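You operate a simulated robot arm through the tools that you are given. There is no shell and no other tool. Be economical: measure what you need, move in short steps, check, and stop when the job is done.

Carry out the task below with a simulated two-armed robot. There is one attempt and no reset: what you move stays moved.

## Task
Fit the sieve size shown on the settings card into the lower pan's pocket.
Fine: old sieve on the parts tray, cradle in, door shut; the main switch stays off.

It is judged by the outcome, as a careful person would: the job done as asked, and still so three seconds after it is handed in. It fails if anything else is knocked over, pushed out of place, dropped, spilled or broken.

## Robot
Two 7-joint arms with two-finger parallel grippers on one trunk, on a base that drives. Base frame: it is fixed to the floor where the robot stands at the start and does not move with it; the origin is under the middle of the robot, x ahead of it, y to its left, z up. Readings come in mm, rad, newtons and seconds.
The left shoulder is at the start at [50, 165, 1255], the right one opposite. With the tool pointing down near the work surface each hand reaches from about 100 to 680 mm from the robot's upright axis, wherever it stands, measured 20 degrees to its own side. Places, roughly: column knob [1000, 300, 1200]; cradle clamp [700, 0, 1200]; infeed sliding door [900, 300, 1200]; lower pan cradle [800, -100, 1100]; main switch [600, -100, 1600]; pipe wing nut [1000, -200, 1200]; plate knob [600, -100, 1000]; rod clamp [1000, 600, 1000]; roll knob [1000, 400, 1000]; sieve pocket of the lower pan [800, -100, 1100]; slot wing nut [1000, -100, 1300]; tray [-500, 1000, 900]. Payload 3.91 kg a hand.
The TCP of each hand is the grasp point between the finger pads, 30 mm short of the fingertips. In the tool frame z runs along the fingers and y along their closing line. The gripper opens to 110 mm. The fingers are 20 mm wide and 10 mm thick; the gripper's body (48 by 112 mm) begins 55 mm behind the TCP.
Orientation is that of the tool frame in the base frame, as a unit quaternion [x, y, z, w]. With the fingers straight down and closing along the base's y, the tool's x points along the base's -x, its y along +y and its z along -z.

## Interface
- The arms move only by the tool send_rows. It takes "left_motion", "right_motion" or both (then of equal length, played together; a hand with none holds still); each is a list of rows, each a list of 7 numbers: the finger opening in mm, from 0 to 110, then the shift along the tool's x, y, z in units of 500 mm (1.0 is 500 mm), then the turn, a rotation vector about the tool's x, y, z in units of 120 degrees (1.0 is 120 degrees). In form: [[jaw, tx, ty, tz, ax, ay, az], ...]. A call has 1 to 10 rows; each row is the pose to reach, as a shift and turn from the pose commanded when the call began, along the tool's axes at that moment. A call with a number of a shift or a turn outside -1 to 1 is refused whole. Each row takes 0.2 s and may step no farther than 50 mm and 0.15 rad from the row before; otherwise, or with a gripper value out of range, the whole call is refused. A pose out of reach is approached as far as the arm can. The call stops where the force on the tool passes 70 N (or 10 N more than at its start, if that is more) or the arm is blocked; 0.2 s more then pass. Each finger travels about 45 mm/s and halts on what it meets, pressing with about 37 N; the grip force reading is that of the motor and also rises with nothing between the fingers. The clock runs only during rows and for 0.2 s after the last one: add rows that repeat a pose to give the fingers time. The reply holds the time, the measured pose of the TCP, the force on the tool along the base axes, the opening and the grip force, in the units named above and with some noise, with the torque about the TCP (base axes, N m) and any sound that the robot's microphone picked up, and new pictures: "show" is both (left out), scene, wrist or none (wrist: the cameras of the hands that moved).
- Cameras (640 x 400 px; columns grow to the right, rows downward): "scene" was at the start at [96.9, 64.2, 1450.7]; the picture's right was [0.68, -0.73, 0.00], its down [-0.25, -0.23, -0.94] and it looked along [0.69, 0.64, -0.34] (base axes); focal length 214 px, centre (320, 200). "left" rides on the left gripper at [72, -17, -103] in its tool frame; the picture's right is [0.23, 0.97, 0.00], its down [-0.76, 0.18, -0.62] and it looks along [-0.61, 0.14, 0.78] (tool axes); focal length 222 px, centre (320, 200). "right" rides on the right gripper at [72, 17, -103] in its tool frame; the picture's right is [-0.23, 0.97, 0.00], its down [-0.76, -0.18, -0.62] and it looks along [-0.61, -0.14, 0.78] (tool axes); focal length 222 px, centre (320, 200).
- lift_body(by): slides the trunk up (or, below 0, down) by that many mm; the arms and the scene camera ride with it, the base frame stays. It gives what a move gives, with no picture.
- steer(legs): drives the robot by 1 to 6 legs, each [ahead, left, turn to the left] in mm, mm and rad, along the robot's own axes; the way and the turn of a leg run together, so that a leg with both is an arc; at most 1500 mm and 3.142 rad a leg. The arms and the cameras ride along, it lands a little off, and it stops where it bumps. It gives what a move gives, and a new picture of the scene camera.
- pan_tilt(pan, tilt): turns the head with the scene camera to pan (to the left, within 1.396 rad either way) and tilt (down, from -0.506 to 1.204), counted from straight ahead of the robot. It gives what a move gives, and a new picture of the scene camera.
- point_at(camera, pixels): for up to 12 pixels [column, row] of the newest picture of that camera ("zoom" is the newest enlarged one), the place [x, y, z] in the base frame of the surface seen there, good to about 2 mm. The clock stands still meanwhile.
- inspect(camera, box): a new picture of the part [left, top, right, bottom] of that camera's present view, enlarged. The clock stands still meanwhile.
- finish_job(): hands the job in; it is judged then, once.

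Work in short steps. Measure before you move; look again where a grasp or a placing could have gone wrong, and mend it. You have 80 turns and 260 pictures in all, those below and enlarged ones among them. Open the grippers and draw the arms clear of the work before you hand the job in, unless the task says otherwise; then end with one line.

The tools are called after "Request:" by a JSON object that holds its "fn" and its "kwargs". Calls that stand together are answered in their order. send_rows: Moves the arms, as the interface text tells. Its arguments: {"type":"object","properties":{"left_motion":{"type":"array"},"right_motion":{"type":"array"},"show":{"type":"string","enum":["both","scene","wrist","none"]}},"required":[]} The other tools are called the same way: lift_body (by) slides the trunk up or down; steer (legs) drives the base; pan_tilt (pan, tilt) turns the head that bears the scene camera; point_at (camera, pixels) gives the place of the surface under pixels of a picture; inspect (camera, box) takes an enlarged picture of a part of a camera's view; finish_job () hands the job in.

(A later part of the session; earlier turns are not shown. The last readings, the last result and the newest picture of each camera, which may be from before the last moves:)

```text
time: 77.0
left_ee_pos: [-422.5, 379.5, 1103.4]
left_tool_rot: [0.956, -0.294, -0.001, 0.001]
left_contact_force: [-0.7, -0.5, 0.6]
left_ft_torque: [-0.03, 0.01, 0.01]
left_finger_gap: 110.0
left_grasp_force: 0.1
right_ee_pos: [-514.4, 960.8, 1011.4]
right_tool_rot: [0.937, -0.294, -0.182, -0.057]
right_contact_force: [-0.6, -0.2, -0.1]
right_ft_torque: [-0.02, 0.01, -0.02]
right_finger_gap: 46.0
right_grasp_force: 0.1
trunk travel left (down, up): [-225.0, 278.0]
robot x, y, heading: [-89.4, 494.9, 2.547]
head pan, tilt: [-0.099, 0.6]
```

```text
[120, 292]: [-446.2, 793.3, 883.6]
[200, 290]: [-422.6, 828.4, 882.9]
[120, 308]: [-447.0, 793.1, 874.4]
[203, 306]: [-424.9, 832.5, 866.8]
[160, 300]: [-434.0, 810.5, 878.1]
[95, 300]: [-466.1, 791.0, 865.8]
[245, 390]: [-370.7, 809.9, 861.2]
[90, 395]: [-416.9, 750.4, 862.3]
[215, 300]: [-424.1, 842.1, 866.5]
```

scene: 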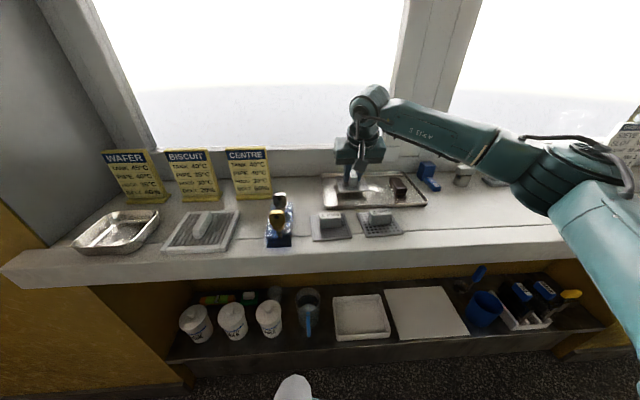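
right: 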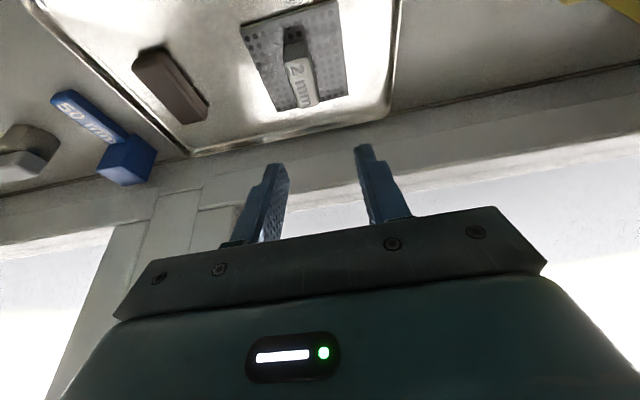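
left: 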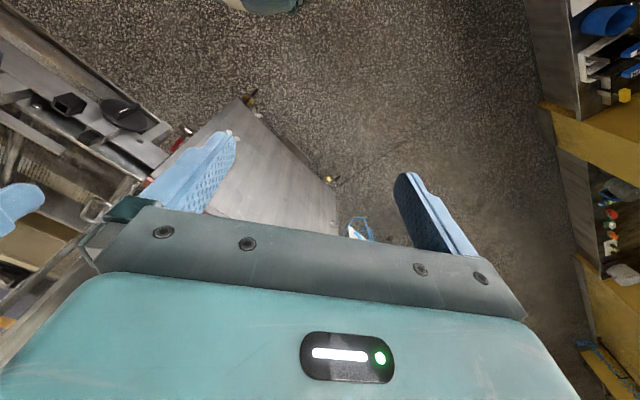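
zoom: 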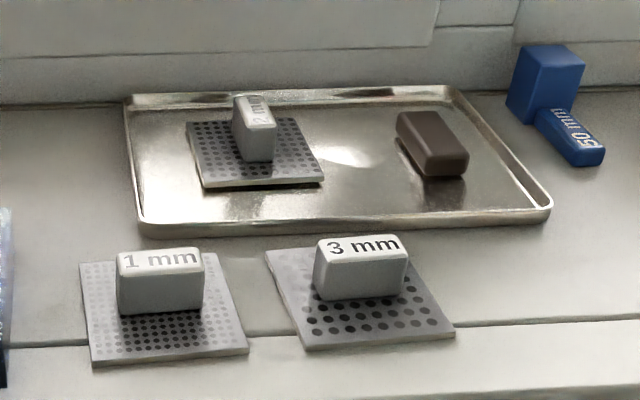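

The 2 mm sieve lies on the tray. The 1 mm block is at about (-442,816), long side along the sill, so I yaw the right hand ~86° clockwise while moving above it.

Request:
{"fn": "send_rows", "kwargs": {"right_motion": [[46, 0.0281, 0.0168, -0.0057, 0.02663, 0, 0.06626], [46, 0.0562, 0.0336, -0.0114, 0.05326, 0, 0.13252], [46, 0.0843, 0.0504, -0.0171, 0.07989, 0, 0.19878], [46, 0.1124, 0.0672, -0.0228, 0.10652, 0, 0.26504], [46, 0.1405, 0.084, -0.0285, 0.13315, 0, 0.3313], [46, 0.1686, 0.1008, -0.0342, 0.15978, 0, 0.39756], [46, 0.1967, 0.1176, -0.0399, 0.18641, 0, 0.46382], [46, 0.2248, 0.1344, -0.0456, 0.21304, 0, 0.53008], [46, 0.2529, 0.1512, -0.0513, 0.23967, 0, 0.59634], [46, 0.281, 0.168, -0.057, 0.2663, 0, 0.6626]]}}

Request:
{"fn": "inspect", "kwargs": {"camera": "right", "box": [180, 20, 460, 220]}}

```text
time: 79.2
left_ee_pos: [-423.1, 380.7, 1102.1]
left_tool_rot: [0.956, -0.294, 0.0, 0.001]
left_contact_force: [0.1, -0.9, 0.9]
left_ft_torque: [0.01, 0.03, 0.01]
left_finger_gap: 110.1
left_grasp_force: 0.0
right_ee_pos: [-445.7, 812.3, 984.0]
right_tool_rot: [-0.487, 0.853, 0.094, 0.164]
right_contact_force: [-0.6, 0.6, 0.0]
right_ft_torque: [0.01, 0.04, -0.03]
right_finger_gap: 46.0
right_grasp_force: 0.0
trunk travel left (down, up): [-225.0, 278.0]
robot x, y, heading: [-95.6, 498.9, 2.543]
head pan, tilt: [-0.099, 0.6]
```

scene: 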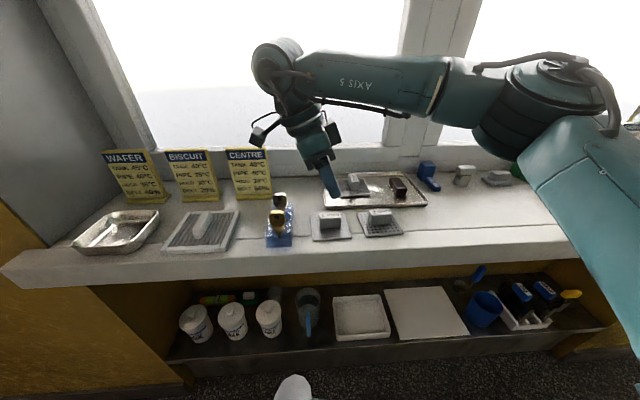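
right: 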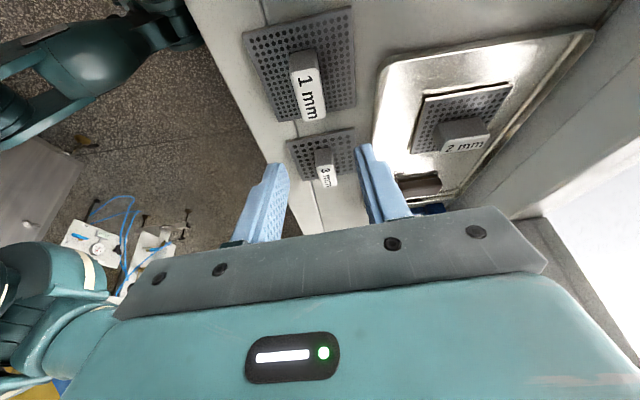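

```text
2.00 times, centred on (320, 120) of right
```

zoom: 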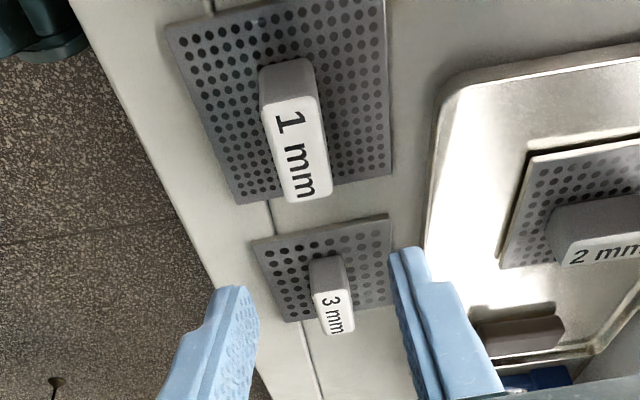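

Good, the hand is aligned. I measure the 1 mm block's top corners from this view.

Request:
{"fn": "point_at", "kwargs": {"camera": "zoom", "pixels": [[268, 108], [318, 102], [287, 196], [325, 190], [298, 150], [240, 195], [385, 170], [180, 40], [375, 8]]}}

```text
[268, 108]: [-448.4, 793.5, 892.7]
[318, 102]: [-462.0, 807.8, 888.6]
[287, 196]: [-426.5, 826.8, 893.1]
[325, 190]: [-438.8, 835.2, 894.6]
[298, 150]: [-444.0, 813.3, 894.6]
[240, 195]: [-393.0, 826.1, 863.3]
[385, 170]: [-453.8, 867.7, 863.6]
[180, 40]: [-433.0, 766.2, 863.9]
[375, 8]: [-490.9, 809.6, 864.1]
```

Block centre (-444,816), top 894, heading 0.985. I descend with a 3° yaw trim and grip it.

Request:
{"fn": "send_rows", "kwargs": {"right_motion": [[46, 0.021, 0.001, 0.052, 0.0089, 0, 0.0222], [46, 0.042, 0.002, 0.104, 0.0089, 0, 0.0222], [46, 0.064, 0.002, 0.156, 0.0089, 0, 0.0222], [12, 0.064, 0.002, 0.156, 0.0089, 0, 0.0222], [12, 0.064, 0.002, 0.156, 0.0089, 0, 0.0222], [12, 0.064, 0.002, 0.156, 0.0089, 0, 0.0222]], "show": "wrist"}}

Request:
{"fn": "inspect", "kwargs": {"camera": "scene", "box": [280, 160, 400, 260]}}

```text
time: 80.6
left_ee_pos: [-423.2, 380.8, 1102.0]
left_tool_rot: [0.956, -0.294, 0.001, 0.0]
left_contact_force: [-0.3, 0.2, -0.4]
left_ft_torque: [0.04, 0.02, 0.02]
left_finger_gap: 109.9
left_grasp_force: 0.1
right_ee_pos: [-448.2, 815.0, 898.4]
right_tool_rot: [-0.465, 0.864, 0.09, 0.167]
right_contact_force: [1.2, -0.1, -0.1]
right_ft_torque: [0.02, 0.03, -0.01]
right_finger_gap: 21.6
right_grasp_force: 36.8
trunk travel left (down, up): [-225.0, 278.0]
robot x, y, heading: [-86.7, 498.5, 2.547]
head pan, tilt: [-0.099, 0.6]
```

right: 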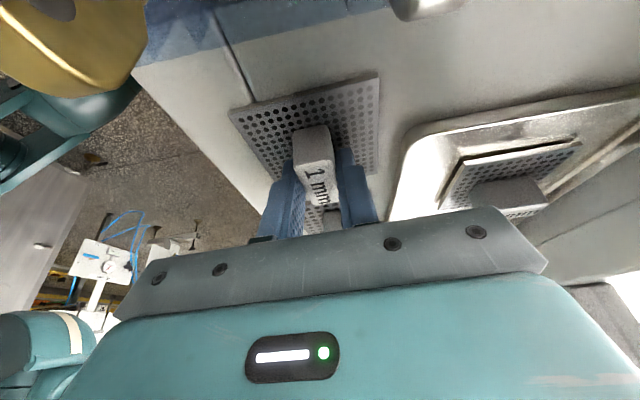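

```text
4.00 times, centred on (340, 210) of scene
```

zoom: 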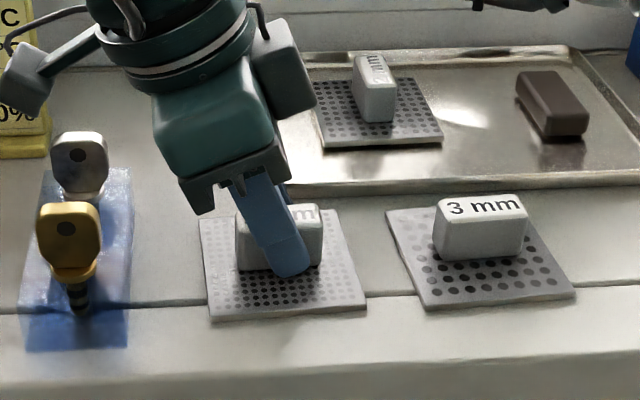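

Gripped (gap 21.6). I lift it 150 mm straight up, then yaw the hand back.

Request:
{"fn": "send_rows", "kwargs": {"right_motion": [[12, -0.028, 0, -0.07, 0, 0, 0], [12, -0.056, 0, -0.139, 0, 0, 0], [12, -0.084, 0, -0.209, 0, 0, 0], [12, -0.112, 0, -0.278, 0, 0, 0]], "show": "none"}}

Request:
{"fn": "send_rows", "kwargs": {"right_motion": [[12, 0, 0, 0, -0.02663, 0, -0.06626], [12, 0, 0, 0, -0.05326, 0, -0.13252], [12, 0, 0, 0, -0.07989, 0, -0.19878], [12, 0, 0, 0, -0.10652, 0, -0.26504], [12, 0, 0, 0, -0.13315, 0, -0.3313], [12, 0, 0, 0, -0.15978, 0, -0.39756], [12, 0, 0, 0, -0.18641, 0, -0.46382], [12, 0, 0, 0, -0.21304, 0, -0.53008], [12, 0, 0, 0, -0.23967, 0, -0.59634], [12, 0, 0, 0, -0.2663, 0, -0.6626]]}}

Request:
{"fn": "lift_body", "kwargs": {"by": 250}}

```text
time: 81.6
left_ee_pos: [-422.4, 380.0, 1103.7]
left_tool_rot: [0.956, -0.294, -0.001, 0.0]
left_contact_force: [0.0, -0.5, 0.0]
left_ft_torque: [0.0, -0.02, 0.01]
left_finger_gap: 110.1
left_grasp_force: 0.1
right_ee_pos: [-447.1, 814.1, 1048.6]
right_tool_rot: [-0.466, 0.864, 0.09, 0.167]
right_contact_force: [0.5, -1.0, -0.9]
right_ft_torque: [-0.01, 0.02, 0.0]
right_finger_gap: 21.4
right_grasp_force: 36.9
trunk travel left (down, up): [-225.0, 278.0]
robot x, y, heading: [-91.1, 501.6, 2.546]
head pan, tilt: [-0.099, 0.6]
```

```text
time: 83.8
left_ee_pos: [-423.3, 380.5, 1102.0]
left_tool_rot: [0.956, -0.293, 0.0, 0.0]
left_contact_force: [-0.5, -0.3, -0.4]
left_ft_torque: [0.0, 0.0, -0.02]
left_finger_gap: 109.9
left_grasp_force: 0.2
right_ee_pos: [-447.6, 813.2, 1051.6]
right_tool_rot: [0.929, -0.317, -0.18, -0.062]
right_contact_force: [-0.2, 0.5, -0.9]
right_ft_torque: [-0.02, -0.02, 0.02]
right_finger_gap: 21.3
right_grasp_force: 37.6
trunk travel left (down, up): [-225.0, 278.0]
robot x, y, heading: [-91.8, 501.5, 2.544]
head pan, tilt: [-0.099, 0.6]
```

scene: 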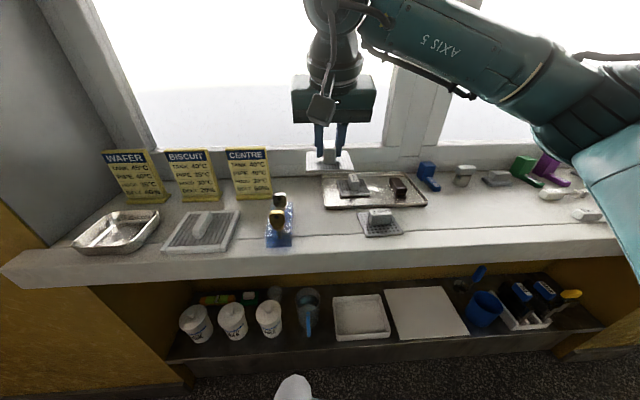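
right: 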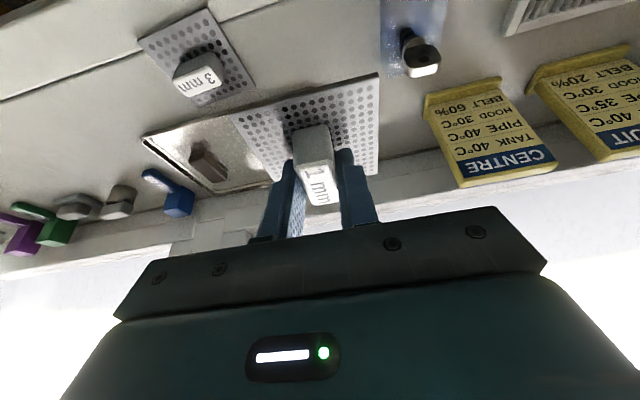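

```text
time: 86.4
left_ee_pos: [-423.5, 379.9, 1353.0]
left_tool_rot: [0.956, -0.295, 0.0, 0.0]
left_contact_force: [0.1, 0.0, 0.7]
left_ft_torque: [-0.03, -0.01, 0.0]
left_finger_gap: 109.7
left_grasp_force: 0.1
right_ee_pos: [-447.9, 814.0, 1300.5]
right_tool_rot: [0.929, -0.317, -0.18, -0.061]
right_contact_force: [-0.5, 0.1, -1.5]
right_ft_torque: [0.01, -0.03, -0.01]
right_finger_gap: 21.5
right_grasp_force: 37.0
trunk travel left (down, up): [-475.0, 28.0]
robot x, y, heading: [-89.5, 496.1, 2.546]
head pan, tilt: [-0.099, 0.6]
```

New sieve held. I reverse the route back in front of the machine.

Request:
{"fn": "steer", "kwargs": {"legs": [[-137, -150, 0], [0, 0, 3.105], [130, 0, 0]]}}

Request:
{"fn": "pan_tilt", "kwargs": {"pan": 0.0, "tilt": 0.5}}

```text
time: 96.8
left_ee_pos: [546.6, 619.6, 1352.1]
left_tool_rot: [0.261, 0.965, 0.0, 0.0]
left_contact_force: [0.6, 0.9, 0.0]
left_ft_torque: [0.02, 0.05, 0.0]
left_finger_gap: 109.9
left_grasp_force: 0.1
right_ee_pos: [600.6, 186.5, 1301.0]
right_tool_rot: [0.286, 0.939, -0.055, 0.182]
right_contact_force: [0.9, -0.7, -1.3]
right_ft_torque: [-0.03, 0.02, 0.04]
right_finger_gap: 21.2
right_grasp_force: 37.3
trunk travel left (down, up): [-475.0, 28.0]
robot x, y, heading: [225.1, 480.2, -0.528]
head pan, tilt: [-0.099, 0.6]
```

scene: 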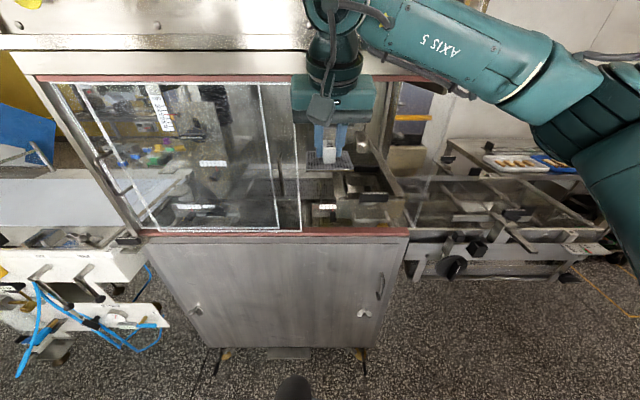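

```text
time: 97.4
left_ee_pos: [545.4, 618.6, 1352.2]
left_tool_rot: [0.261, 0.965, 0.0, 0.0]
left_contact_force: [0.1, 0.5, 1.0]
left_ft_torque: [0.01, 0.0, 0.02]
left_finger_gap: 110.2
left_grasp_force: 0.1
right_ee_pos: [598.8, 188.1, 1300.0]
right_tool_rot: [0.285, 0.939, -0.055, 0.183]
right_contact_force: [-0.2, 0.1, -0.6]
right_ft_torque: [0.01, -0.05, 0.0]
right_finger_gap: 21.4
right_grasp_force: 36.8
trunk travel left (down, up): [-475.0, 28.0]
robot x, y, heading: [225.5, 480.2, -0.531]
head pan, tilt: [0.0, 0.499]
```

scene: 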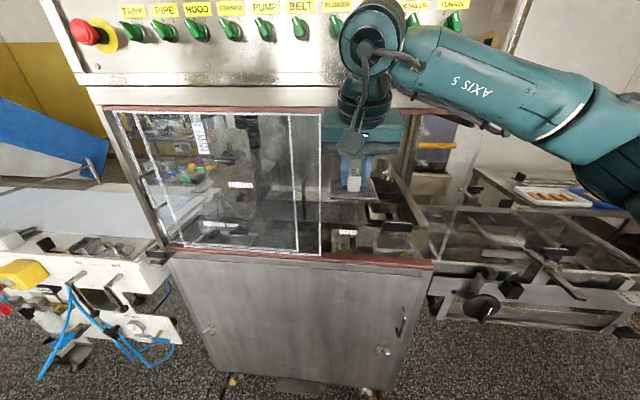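

I check the pocket's present location before inserting.

Request:
{"fn": "inspect", "kwargs": {"camera": "scene", "box": [340, 160, 440, 260]}}

Request:
{"fn": "inspect", "kwargs": {"camera": "right", "box": [200, 0, 440, 220]}}

```text
4.00 times, centred on (390, 210) of scene
```

zoom: 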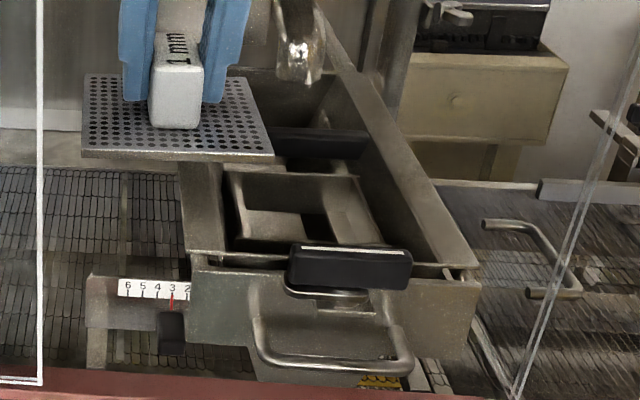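

```text
1.82 times, centred on (320, 110) of right
```

zoom: 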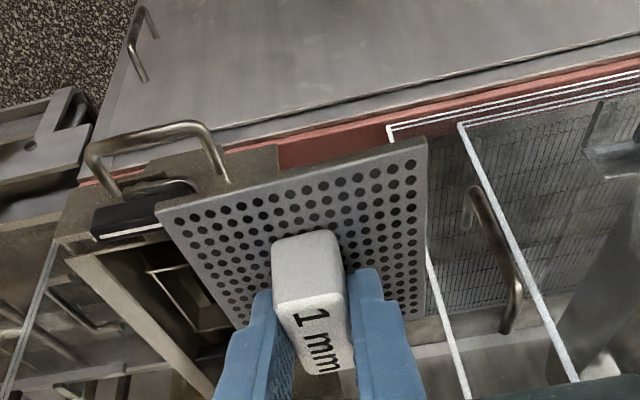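

I measure pocket rim corners and the knob.

Request:
{"fn": "inspect", "kwargs": {"camera": "scene", "box": [360, 195, 415, 230]}}

Request:
{"fn": "point_at", "kwargs": {"camera": "scene", "pixels": [[397, 225], [390, 242]]}}

```text
11.43 times, centred on (388, 212) of scene
```

zoom: 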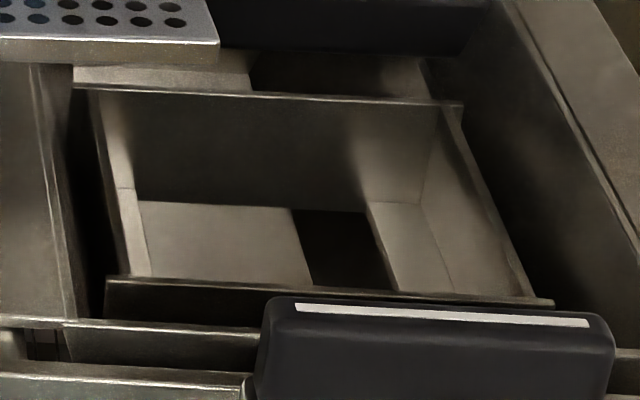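

```text
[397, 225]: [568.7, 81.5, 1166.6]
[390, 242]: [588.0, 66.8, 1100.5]
```

Request:
{"fn": "point_at", "kwargs": {"camera": "zoom", "pixels": [[85, 89], [455, 103], [112, 279], [545, 301], [220, 240], [410, 235], [300, 311], [585, 322], [120, 180], [480, 200]]}}

```text
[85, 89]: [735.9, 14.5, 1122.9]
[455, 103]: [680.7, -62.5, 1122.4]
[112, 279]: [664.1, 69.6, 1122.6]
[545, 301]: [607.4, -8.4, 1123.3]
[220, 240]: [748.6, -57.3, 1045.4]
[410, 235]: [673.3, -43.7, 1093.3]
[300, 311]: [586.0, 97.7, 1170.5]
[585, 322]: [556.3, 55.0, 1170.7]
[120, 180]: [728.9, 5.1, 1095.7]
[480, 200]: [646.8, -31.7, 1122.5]
```

Pocket centre (672,3), n heading ≈ -0.63. Now I measure the held plate's corners relative to the TCP.

Request:
{"fn": "inspect", "kwargs": {"camera": "right", "box": [200, 0, 440, 220]}}

Request:
{"fn": "point_at", "kwargs": {"camera": "zoom", "pixels": [[160, 213], [423, 144], [420, 318], [240, 325], [305, 183], [275, 240], [338, 232], [305, 300]]}}

Request:
{"fn": "inspect", "kwargs": {"camera": "scene", "box": [320, 150, 390, 205]}}

Request:
{"fn": "point_at", "kwargs": {"camera": "zoom", "pixels": [[110, 275], [448, 283], [115, 140], [415, 240], [430, 180], [282, 275]]}}

```text
1.82 times, centred on (320, 110) of right
```

zoom: 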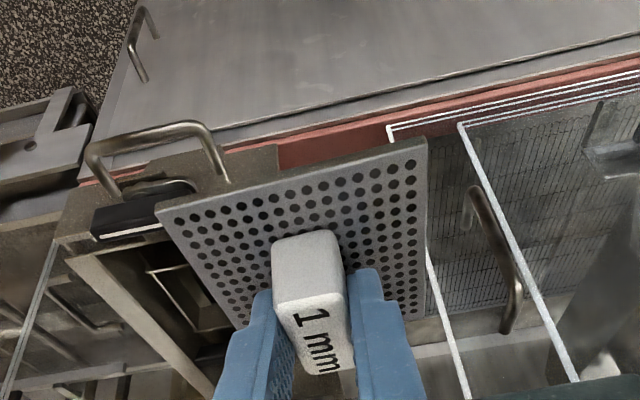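

```text
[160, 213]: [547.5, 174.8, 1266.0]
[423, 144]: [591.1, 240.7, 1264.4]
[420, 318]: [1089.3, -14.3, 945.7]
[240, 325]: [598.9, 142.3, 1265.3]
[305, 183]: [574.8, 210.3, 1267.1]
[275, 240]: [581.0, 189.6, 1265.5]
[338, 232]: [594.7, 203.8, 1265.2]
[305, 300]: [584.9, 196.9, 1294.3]
```

```text
7.27 times, centred on (355, 178) of scene
```

zoom: 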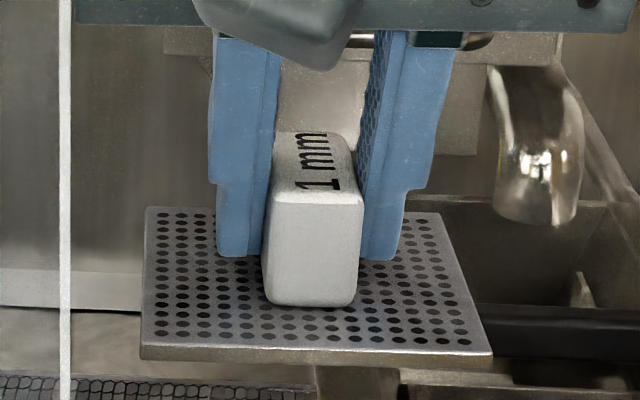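

```text
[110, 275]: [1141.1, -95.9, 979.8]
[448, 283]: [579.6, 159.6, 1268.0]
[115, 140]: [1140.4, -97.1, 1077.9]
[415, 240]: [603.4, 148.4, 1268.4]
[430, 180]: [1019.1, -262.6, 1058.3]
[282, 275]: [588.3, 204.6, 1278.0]
```

Plate centre sits 4 mm ahead of the TCP; target TCP over the pocket is (668,5.6). I move right, over the knob, and hover ~10 mm above the rim.

Request:
{"fn": "send_rows", "kwargs": {"right_motion": [[12, 0.0148, -0.071, 0.0264, 0.0024, 0, 0.006], [12, 0.0296, -0.142, 0.0528, 0.0048, 0, 0.012], [12, 0.0444, -0.213, 0.0792, 0.0073, 0, 0.0182], [12, -0.0353, -0.2166, 0.122, 0.0073, 0, 0.0182], [12, -0.115, -0.2202, 0.1648, 0.0073, 0, 0.0182], [12, -0.1482, -0.2226, 0.2428, 0.0073, 0, 0.0182], [12, -0.176, -0.2248, 0.3078, 0.0073, 0, 0.0182], [12, -0.198, -0.2264, 0.36, 0.0073, 0, 0.0182]]}}

Request:
{"fn": "inspect", "kwargs": {"camera": "right", "box": [160, 0, 480, 220]}}

Request:
{"fn": "inspect", "kwargs": {"camera": "scene", "box": [350, 180, 430, 240]}}

```text
time: 99.2
left_ee_pos: [546.7, 619.3, 1353.1]
left_tool_rot: [0.261, 0.965, 0.0, -0.001]
left_contact_force: [0.3, 0.0, 0.2]
left_ft_torque: [0.01, 0.0, 0.0]
left_finger_gap: 110.2
left_grasp_force: 0.1
right_ee_pos: [671.3, 3.0, 1168.0]
right_tool_rot: [0.305, 0.933, -0.058, 0.18]
right_contact_force: [0.2, 0.7, -1.3]
right_ft_torque: [0.04, -0.01, 0.0]
right_finger_gap: 21.5
right_grasp_force: 36.6
trunk travel left (down, up): [-475.0, 28.0]
robot x, y, heading: [226.9, 477.4, -0.527]
head pan, tilt: [0.0, 0.499]
```

scene: 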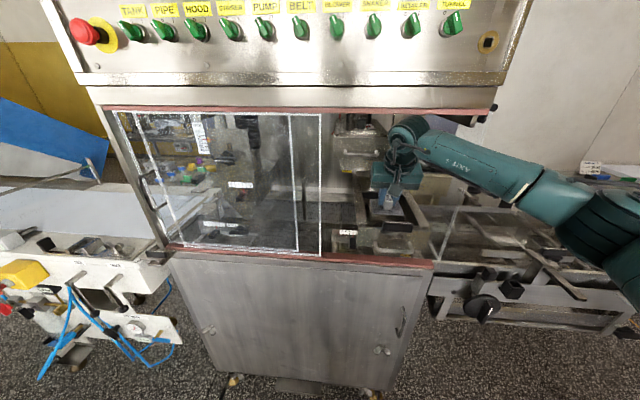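
right: 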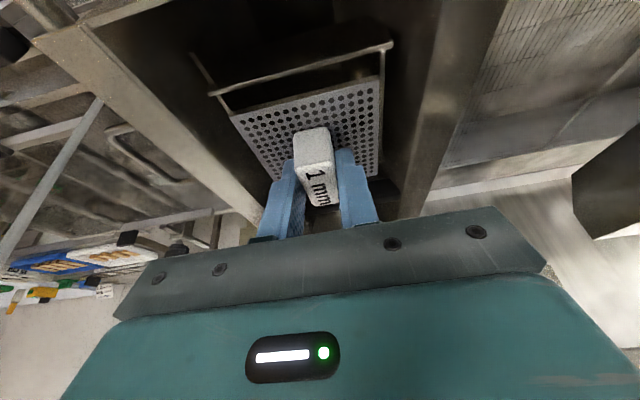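

```text
1.82 times, centred on (320, 110) of right
```

zoom: 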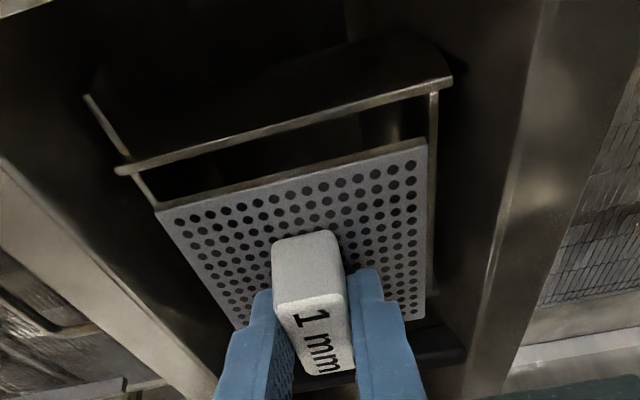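

```text
6.67 times, centred on (390, 210) of scene
```

zoom: 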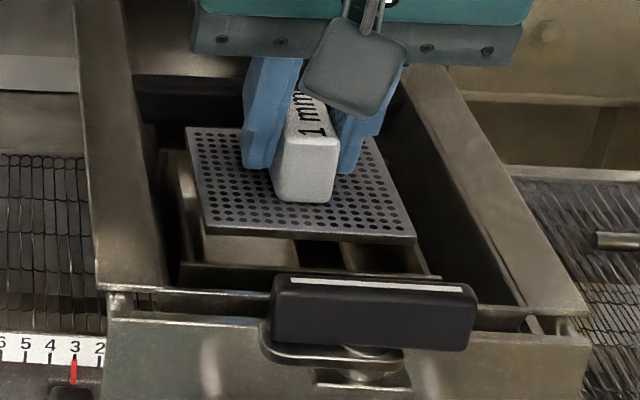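

TCP reads ~4 mm beyond target; I measure plate front corners and rim directly.

Request:
{"fn": "point_at", "kwargs": {"camera": "zoom", "pixels": [[210, 229], [412, 237], [188, 130], [375, 140], [184, 265], [436, 276], [300, 200], [330, 200]]}}

Request:
{"fn": "inspect", "kwargs": {"camera": "right", "box": [160, 0, 480, 220]}}

Request:
{"fn": "point_at", "kwargs": {"camera": "zoom", "pixels": [[160, 212], [423, 145], [120, 168], [450, 82], [240, 325], [421, 316], [434, 200], [145, 190]]}}

```text
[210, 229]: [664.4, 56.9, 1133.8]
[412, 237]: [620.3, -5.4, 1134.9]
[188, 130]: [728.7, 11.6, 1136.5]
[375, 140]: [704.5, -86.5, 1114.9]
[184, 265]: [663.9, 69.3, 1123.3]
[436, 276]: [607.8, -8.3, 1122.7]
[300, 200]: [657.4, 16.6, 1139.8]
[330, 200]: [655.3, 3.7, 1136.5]
```

```text
1.82 times, centred on (320, 110) of right
```

zoom: 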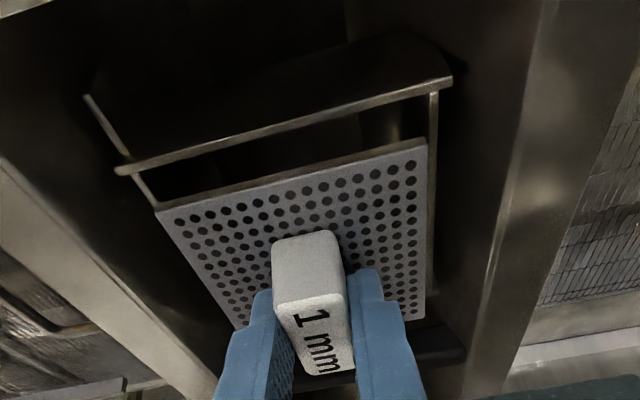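

```text
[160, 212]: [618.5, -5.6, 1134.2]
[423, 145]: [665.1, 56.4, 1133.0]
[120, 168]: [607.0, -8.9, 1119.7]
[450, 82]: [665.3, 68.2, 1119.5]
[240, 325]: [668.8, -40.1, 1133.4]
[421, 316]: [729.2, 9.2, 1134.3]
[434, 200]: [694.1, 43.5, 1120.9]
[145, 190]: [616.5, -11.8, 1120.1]
```

Plate centre (674,2.8) vs pocket centre (672,3.1), yaw matches. I shift back ~1.5 mm and lower 30 mm, watching force.

Request:
{"fn": "send_rows", "kwargs": {"right_motion": [[12, 0.0028, -0.0016, -0.001, 0, 0, 0], [12, 0.0103, -0.0016, 0.0175, 0, 0, 0], [12, 0.0177, -0.0016, 0.036, 0, 0, 0], [12, 0.0222, -0.0016, 0.047, 0, 0, 0], [12, 0.0252, -0.0016, 0.0546, 0, 0, 0]], "show": "none"}}

Request:
{"fn": "inspect", "kwargs": {"camera": "right", "box": [160, 0, 480, 220]}}

Request:
{"fn": "inspect", "kwargs": {"camera": "scene", "box": [350, 180, 430, 240]}}

```text
time: 100.4
left_ee_pos: [544.5, 618.8, 1352.4]
left_tool_rot: [0.261, 0.965, 0.0, 0.001]
left_contact_force: [0.1, 0.7, -0.3]
left_ft_torque: [-0.01, 0.03, -0.03]
left_finger_gap: 109.9
left_grasp_force: 0.1
right_ee_pos: [664.7, 6.5, 1139.2]
right_tool_rot: [0.306, 0.933, -0.059, 0.18]
right_contact_force: [-0.5, 0.8, -1.7]
right_ft_torque: [0.03, 0.01, 0.03]
right_finger_gap: 21.4
right_grasp_force: 36.8
trunk travel left (down, up): [-475.0, 28.0]
robot x, y, heading: [223.2, 476.7, -0.528]
head pan, tilt: [0.0, 0.499]
```

```text
1.82 times, centred on (320, 110) of right
```

zoom: 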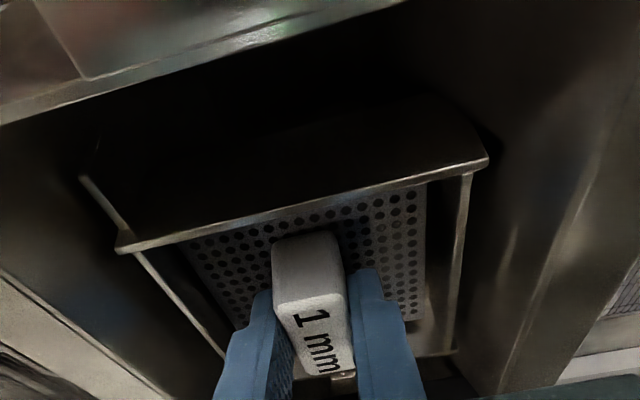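

```text
6.67 times, centred on (390, 210) of scene
```

zoom: 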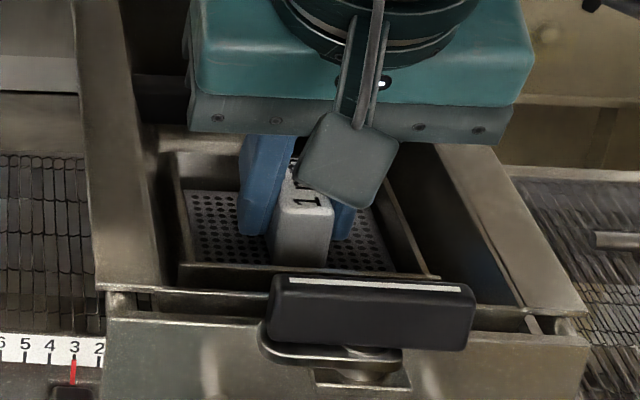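

The plate is inside the pocket without contact. I lower the last ~8 mm, read the force, and release.

Request:
{"fn": "send_rows", "kwargs": {"right_motion": [[12, 0.003, 0, 0.0074, 0, 0, 0], [12, 0.0052, 0, 0.013, 0, 0, 0], [12, 0.006, 0, 0.0149, 0, 0, 0]], "show": "none"}}

Request:
{"fn": "inspect", "kwargs": {"camera": "scene", "box": [350, 180, 430, 240]}}

Request:
{"fn": "point_at", "kwargs": {"camera": "zoom", "pixels": [[200, 210], [215, 250], [370, 225], [370, 260]]}}

```text
time: 101.2
left_ee_pos: [544.6, 619.5, 1351.3]
left_tool_rot: [0.262, 0.965, 0.0, 0.0]
left_contact_force: [-0.1, 0.0, 0.2]
left_ft_torque: [-0.01, -0.05, 0.04]
left_finger_gap: 109.9
left_grasp_force: 0.0
right_ee_pos: [665.4, 6.7, 1132.0]
right_tool_rot: [0.305, 0.933, -0.059, 0.181]
right_contact_force: [0.1, -1.1, -1.3]
right_ft_torque: [0.02, 0.0, 0.01]
right_finger_gap: 21.5
right_grasp_force: 37.1
trunk travel left (down, up): [-475.0, 28.0]
robot x, y, heading: [221.1, 478.7, -0.528]
head pan, tilt: [0.0, 0.499]
```

```text
6.67 times, centred on (390, 210) of scene
```

zoom: 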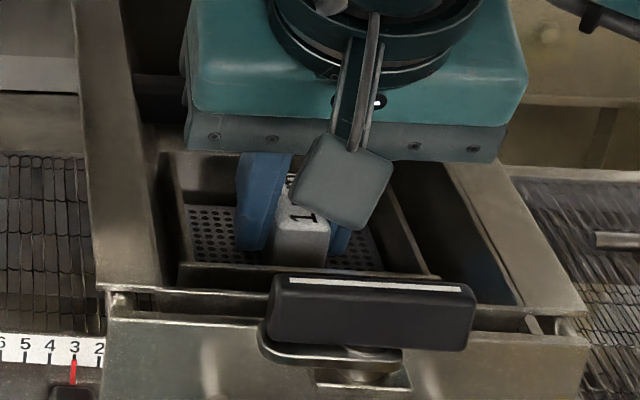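

```text
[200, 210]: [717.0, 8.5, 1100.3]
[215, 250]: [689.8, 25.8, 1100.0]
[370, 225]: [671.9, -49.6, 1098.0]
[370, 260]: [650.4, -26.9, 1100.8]
```

Plate is ~2 mm above the seat. I lower 3 mm, open, and retreat up and back over the knob.

Request:
{"fn": "send_rows", "kwargs": {"right_motion": [[12, 0.0022, 0, 0.0056, 0, 0, 0], [46, 0.0022, 0, 0.0056, 0, 0, 0], [46, 0.0022, 0, 0.0056, 0, 0, 0], [46, 0.0022, 0, 0.0056, 0, 0, 0], [46, -0.0134, 0, -0.0334, 0, 0, 0], [46, -0.0269, 0, -0.0668, 0, 0, 0], [46, 0.0016, 0, -0.13, 0, 0, 0], [46, 0.0294, 0, -0.195, 0, 0, 0], [46, 0.057, 0, -0.26, 0, 0, 0], [46, 0.133, 0, -0.312, 0, 0, 0]], "show": "wrist"}}

Request:
{"fn": "inspect", "kwargs": {"camera": "scene", "box": [350, 180, 430, 240]}}

Request:
{"fn": "point_at", "kwargs": {"camera": "zoom", "pixels": [[200, 210], [215, 250], [370, 225], [365, 255], [300, 220]]}}

```text
time: 103.4
left_ee_pos: [544.5, 619.3, 1352.7]
left_tool_rot: [0.261, 0.965, -0.001, 0.001]
left_contact_force: [0.2, -1.0, -0.1]
left_ft_torque: [0.04, -0.02, 0.02]
left_finger_gap: 109.9
left_grasp_force: 0.1
right_ee_pos: [569.6, 74.4, 1253.3]
right_tool_rot: [0.305, 0.933, -0.06, 0.181]
right_contact_force: [-0.5, 0.5, 0.4]
right_ft_torque: [0.03, -0.02, 0.01]
right_finger_gap: 45.8
right_grasp_force: 0.1
trunk travel left (down, up): [-475.0, 28.0]
robot x, y, heading: [223.6, 476.0, -0.529]
head pan, tilt: [0.0, 0.499]
```

right: 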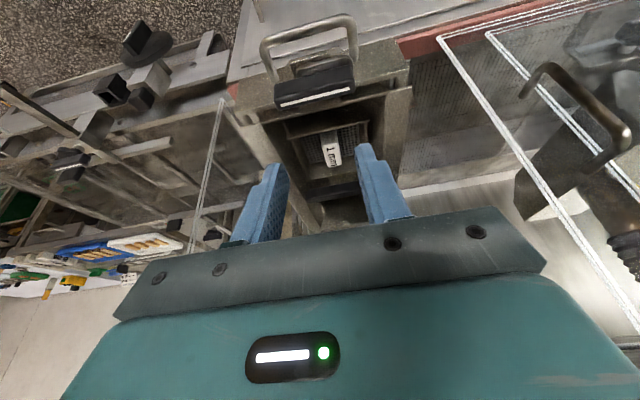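

```text
6.67 times, centred on (390, 210) of scene
```

zoom: 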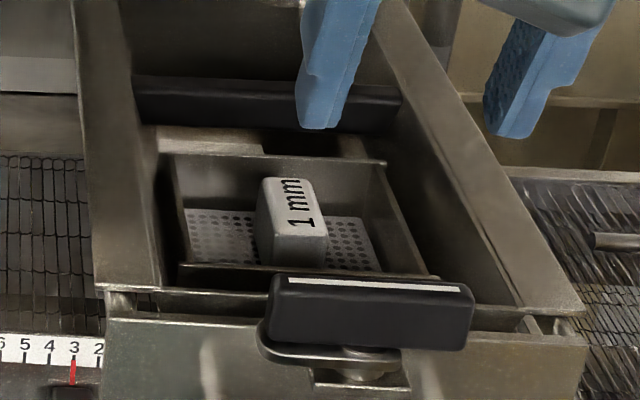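

```text
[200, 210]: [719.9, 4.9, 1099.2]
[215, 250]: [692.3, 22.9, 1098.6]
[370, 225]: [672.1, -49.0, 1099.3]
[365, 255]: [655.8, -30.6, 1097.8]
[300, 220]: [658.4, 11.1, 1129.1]
```

The 1 mm sieve is flat in the pocket (z≈1098). I measure the U-handle from the wrist camera before pushing the cradle in.

Request:
{"fn": "point_at", "kwargs": {"camera": "right", "pixels": [[285, 30], [310, 24], [340, 18], [266, 50], [355, 40]]}}

Request:
{"fn": "send_rows", "kwargs": {"right_motion": [[40, 0.082, 0, -0.033, 0, -0.0631, 0], [30, 0.163, 0, -0.0657, 0, -0.1262, 0], [20, 0.19, 0, 0.002, 0, -0.1893, 0], [10, 0.2175, 0, 0.0698, 0, -0.2524, 0], [0, 0.245, 0, 0.138, 0, -0.3155, 0], [0, 0.272, 0, 0.2053, 0, -0.3786, 0], [0, 0.272, 0, 0.2053, 0, -0.4417, 0]]}}

```text
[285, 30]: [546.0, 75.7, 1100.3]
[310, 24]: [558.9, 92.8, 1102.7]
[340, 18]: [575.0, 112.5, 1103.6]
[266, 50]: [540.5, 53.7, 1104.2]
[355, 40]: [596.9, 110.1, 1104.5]
```

```text
time: 105.0
left_ee_pos: [545.4, 620.8, 1352.4]
left_tool_rot: [0.261, 0.965, 0.0, 0.0]
left_contact_force: [1.1, 0.1, 1.0]
left_ft_torque: [0.03, 0.0, 0.02]
left_finger_gap: 110.0
left_grasp_force: 0.1
right_ee_pos: [503.1, 131.7, 1106.7]
right_tool_rot: [0.246, 0.753, -0.185, 0.581]
right_contact_force: [-0.7, -0.7, -0.3]
right_ft_torque: [-0.03, -0.03, 0.06]
right_finger_gap: 0.0
right_grasp_force: 36.8
right hand out of reach, approached as far as the arm can: row 5, 6
trunk travel left (down, up): [-475.0, 28.0]
robot x, y, heading: [219.7, 477.3, -0.528]
head pan, tilt: [0.0, 0.499]
```

scene: 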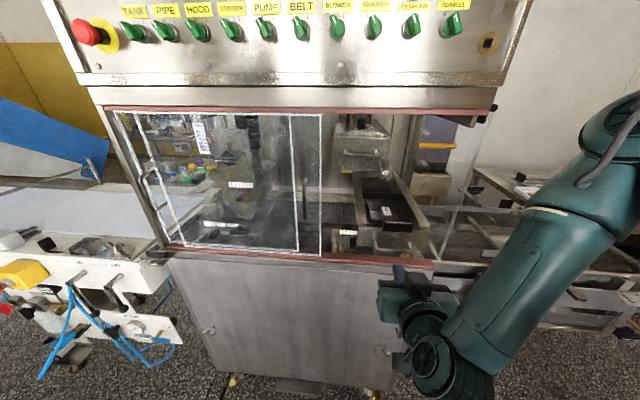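
right: 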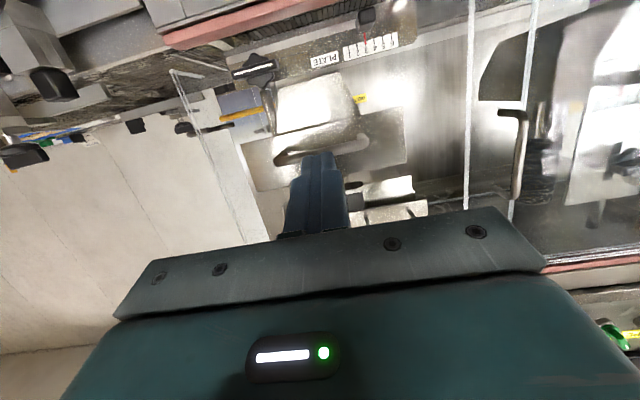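

Fist is lined up ~35 mm in front of the handle bar (centre (560,91,1102)). I push level inward ~172 mm, force-guarded.

Request:
{"fn": "send_rows", "kwargs": {"right_motion": [[0, -0.0111, 0, 0.0415, 0, 0, 0], [0, -0.0223, 0, 0.0831, 0, 0, 0], [0, -0.0334, 0, 0.1246, 0, 0, 0], [0, -0.0445, 0, 0.1662, 0, 0, 0], [0, -0.0557, 0, 0.2077, 0, 0, 0], [0, -0.0668, 0, 0.2492, 0, 0, 0], [0, -0.078, 0, 0.2908, 0, 0, 0], [0, -0.0891, 0, 0.3323, 0, 0, 0]], "show": "wrist"}}

Request:
{"fn": "inspect", "kwargs": {"camera": "scene", "box": [330, 150, 450, 250]}}

```text
time: 106.8
left_ee_pos: [545.2, 618.9, 1353.1]
left_tool_rot: [0.261, 0.965, 0.0, 0.0]
left_contact_force: [-1.1, -0.3, -0.2]
left_ft_torque: [0.0, 0.01, -0.02]
left_finger_gap: 110.1
left_grasp_force: 0.1
right_ee_pos: [645.9, 34.6, 1113.6]
right_tool_rot: [0.247, 0.755, -0.189, 0.577]
right_contact_force: [-0.7, 0.5, 1.8]
right_ft_torque: [-0.04, 0.0, -0.05]
right_finger_gap: 0.0
right_grasp_force: 37.0
right hand out of reach, approached as far as the arm can: row 2, 3, 4, 5, 6, 7, 8
trunk travel left (down, up): [-475.0, 28.0]
robot x, y, heading: [219.4, 480.6, -0.533]
head pan, tilt: [0.0, 0.499]
```

right: 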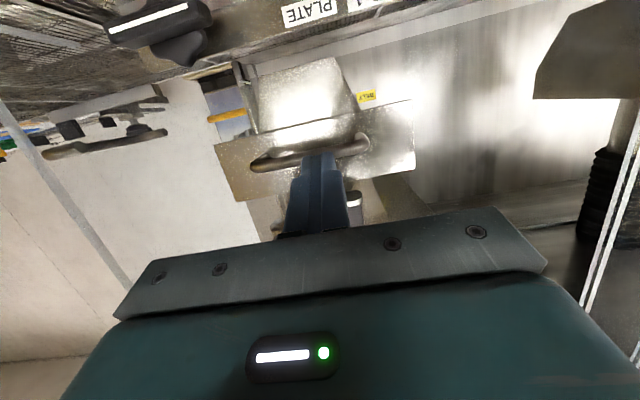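

```text
4.00 times, centred on (390, 200) of scene
```

zoom: 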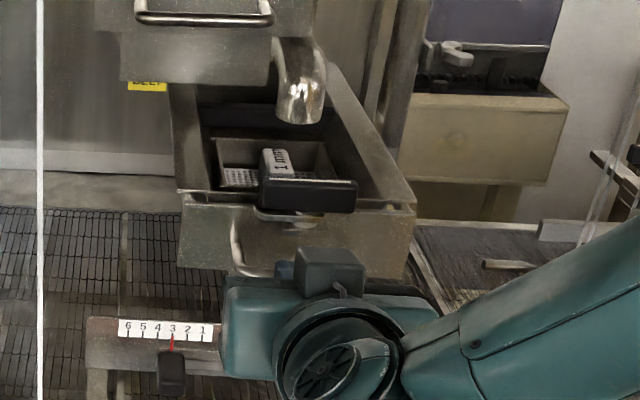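

The cradle is nearly home. I measure the knob and front face against their original places ((688,-5); face right (691.7,-39)).

Request:
{"fn": "point_at", "kwargs": {"camera": "zoom", "pixels": [[265, 183], [350, 187], [308, 185], [200, 215], [390, 225], [240, 262], [360, 178]]}}

Request:
{"fn": "inspect", "kwargs": {"camera": "scene", "box": [365, 185, 440, 225]}}

```text
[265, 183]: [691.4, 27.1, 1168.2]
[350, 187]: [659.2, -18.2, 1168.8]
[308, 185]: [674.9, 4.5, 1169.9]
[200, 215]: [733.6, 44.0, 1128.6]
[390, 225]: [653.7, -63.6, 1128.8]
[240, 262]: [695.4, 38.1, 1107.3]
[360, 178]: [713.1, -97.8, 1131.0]
```

```text
8.53 times, centred on (402, 205) of scene
```

zoom: 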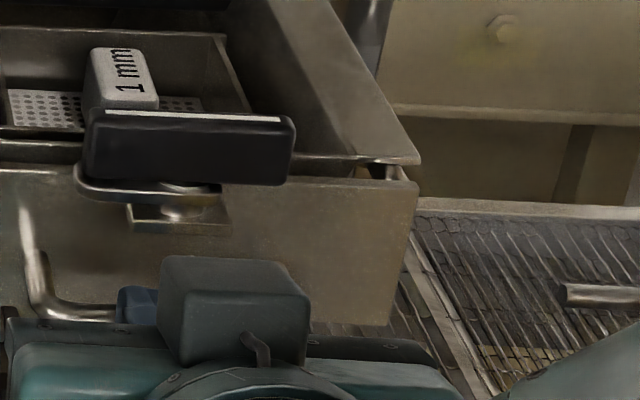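

Still ~14 mm short (knob at (675,4.5)), limited by arm reach. I retract the fist, drive 90 mm nearer, and push again.

Request:
{"fn": "send_rows", "kwargs": {"right_motion": [[0, 0.0223, 0, -0.0831, 0, 0, 0], [0, 0.0445, 0, -0.1662, 0, 0, 0], [0, 0.0557, 0, -0.2077, 0, 0, 0], [0, 0.0668, 0, -0.2492, 0, 0, 0]], "show": "none"}}

Request:
{"fn": "steer", "kwargs": {"legs": [[90, 0, 0]]}}

```text
time: 107.8
left_ee_pos: [544.9, 619.7, 1352.9]
left_tool_rot: [0.261, 0.965, -0.001, -0.001]
left_contact_force: [0.6, 0.3, -0.6]
left_ft_torque: [0.04, 0.01, -0.03]
left_finger_gap: 110.1
left_grasp_force: 0.0
right_ee_pos: [539.8, 111.7, 1114.7]
right_tool_rot: [0.247, 0.755, -0.188, 0.578]
right_contact_force: [0.6, -0.8, 1.5]
right_ft_torque: [0.0, 0.02, 0.03]
right_finger_gap: 0.0
right_grasp_force: 37.1
trunk travel left (down, up): [-475.0, 28.0]
robot x, y, heading: [227.1, 475.6, -0.534]
head pan, tilt: [0.0, 0.499]
```

```text
time: 108.9
left_ee_pos: [623.3, 572.6, 1353.5]
left_tool_rot: [0.261, 0.965, 0.0, 0.0]
left_contact_force: [-0.4, -0.8, 0.5]
left_ft_torque: [0.05, 0.04, -0.02]
left_finger_gap: 109.8
left_grasp_force: 0.1
right_ee_pos: [619.5, 66.1, 1113.5]
right_tool_rot: [0.246, 0.755, -0.189, 0.578]
right_contact_force: [-0.3, -1.2, 0.6]
right_ft_torque: [-0.01, -0.01, 0.01]
right_finger_gap: 0.0
right_grasp_force: 37.5
trunk travel left (down, up): [-475.0, 28.0]
robot x, y, heading: [298.7, 435.9, -0.531]
head pan, tilt: [0.0, 0.499]
```

scene: 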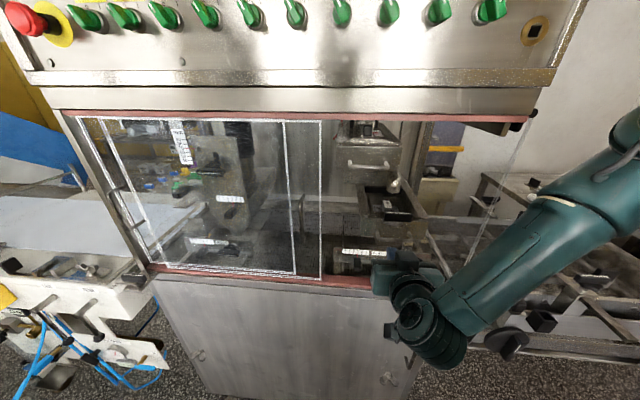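

Now I recentre the fist (18 mm right, 6 mm down) and push the remaining distance home.

Request:
{"fn": "send_rows", "kwargs": {"right_motion": [[0, 0.004, -0.037, 0.032, 0, 0, 0], [0, -0.005, -0.037, 0.065, 0, 0, 0], [0, -0.012, -0.037, 0.09, 0, 0, 0], [0, -0.016, -0.037, 0.1056, 0, 0, 0], [0, -0.0195, -0.037, 0.119, 0, 0, 0], [0, -0.0195, -0.037, 0.119, 0, 0, 0]], "show": "none"}}

Request:
{"fn": "inspect", "kwargs": {"camera": "scene", "box": [350, 165, 440, 235]}}

Request:
{"fn": "point_at", "kwargs": {"camera": "zoom", "pixels": [[150, 225], [200, 228], [245, 232]]}}

```text
time: 110.3
left_ee_pos: [623.5, 574.3, 1353.1]
left_tool_rot: [0.262, 0.965, 0.0, 0.001]
left_contact_force: [0.8, -0.2, -0.6]
left_ft_torque: [0.01, 0.0, -0.02]
left_finger_gap: 110.3
left_grasp_force: 0.1
right_ee_pos: [662.7, 29.2, 1116.8]
right_tool_rot: [0.247, 0.756, -0.189, 0.576]
right_contact_force: [-2.7, 1.2, -1.6]
right_ft_torque: [0.07, 0.06, -0.04]
right_finger_gap: 0.2
right_grasp_force: 36.8
right hand out of reach, approached as far as the arm can: row 1, 2, 3, 4, 5, 6
trunk travel left (down, up): [-475.0, 28.0]
robot x, y, heading: [300.2, 432.2, -0.53]
head pan, tilt: [0.0, 0.499]
```

```text
5.71 times, centred on (395, 200) of scene
```

zoom: 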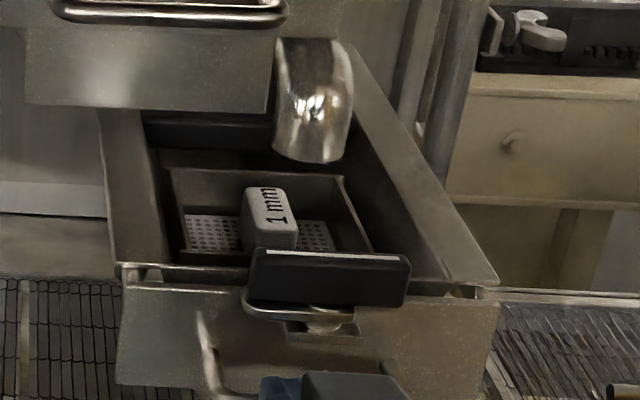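

```text
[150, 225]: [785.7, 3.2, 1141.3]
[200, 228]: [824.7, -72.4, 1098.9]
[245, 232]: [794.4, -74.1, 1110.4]
```

I measure the knob's line now, at zoom (270-400,255).

Request:
{"fn": "point_at", "kwargs": {"camera": "zoom", "pixels": [[270, 253], [330, 256], [400, 259], [270, 215], [130, 272], [485, 290]]}}

Request:
{"fn": "inspect", "kwargs": {"camera": "right", "box": [200, 60, 420, 220]}}

```text
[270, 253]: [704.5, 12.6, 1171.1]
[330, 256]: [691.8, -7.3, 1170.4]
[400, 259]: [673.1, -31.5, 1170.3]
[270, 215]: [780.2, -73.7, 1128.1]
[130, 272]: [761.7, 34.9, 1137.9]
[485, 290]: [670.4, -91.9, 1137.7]
```

```text
2.50 times, centred on (310, 140) of right
```

zoom: 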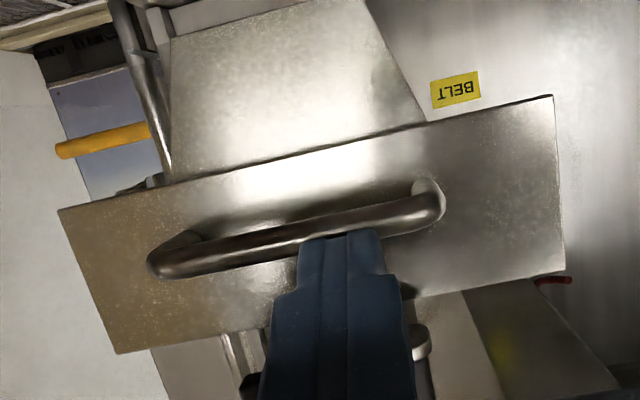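

Knob centre is now ≈(689,-9): the cradle is home. Next I re-lock the clamp: back off, tilt to 55°, and line the fist up with the knob's left half.

Request:
{"fn": "send_rows", "kwargs": {"right_motion": [[0, 0.0155, 0, -0.058, 0, 0, 0], [0, 0.031, 0, -0.116, 0, 0, 0], [0, -0.023, 0.014, -0.1304, 0, 0.0555, 0], [0, -0.077, 0.029, -0.145, 0, 0.111, 0], [0, -0.089, 0.029, -0.1005, 0, 0.1667, 0], [0, -0.101, 0.029, -0.056, 0, 0.1667, 0]], "show": "wrist"}}

Request:
{"fn": "inspect", "kwargs": {"camera": "scene", "box": [350, 165, 440, 235]}}

Request:
{"fn": "point_at", "kwargs": {"camera": "zoom", "pixels": [[275, 253], [330, 256], [400, 259], [310, 318]]}}

```text
time: 111.7
left_ee_pos: [624.3, 573.7, 1352.0]
left_tool_rot: [0.262, 0.965, 0.0, 0.0]
left_contact_force: [-0.8, -0.4, -0.7]
left_ft_torque: [0.03, -0.01, 0.01]
left_finger_gap: 109.9
left_grasp_force: 0.0
right_ee_pos: [661.9, 49.3, 1173.4]
right_tool_rot: [0.274, 0.844, -0.143, 0.438]
right_contact_force: [-0.9, 0.2, 0.1]
right_ft_torque: [-0.02, 0.01, 0.02]
right_finger_gap: 0.0
right_grasp_force: 36.5
trunk travel left (down, up): [-475.0, 28.0]
robot x, y, heading: [297.5, 429.1, -0.529]
head pan, tilt: [0.0, 0.499]
```

right: 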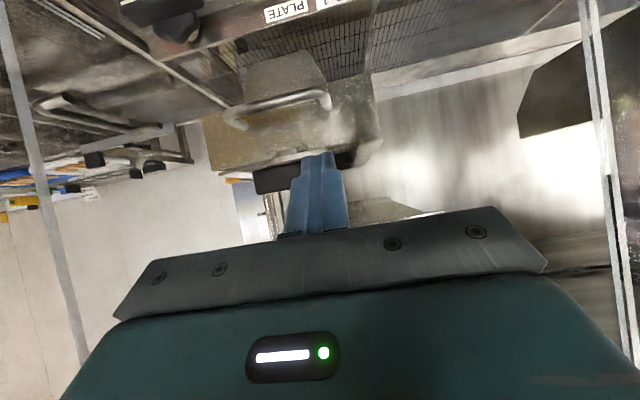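

```text
5.71 times, centred on (395, 200) of scene
```

zoom: 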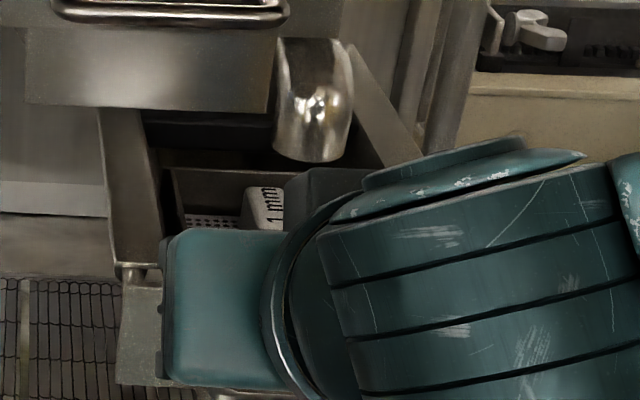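

```text
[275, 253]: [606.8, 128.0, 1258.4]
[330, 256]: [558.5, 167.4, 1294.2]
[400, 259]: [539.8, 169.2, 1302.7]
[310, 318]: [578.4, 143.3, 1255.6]
```

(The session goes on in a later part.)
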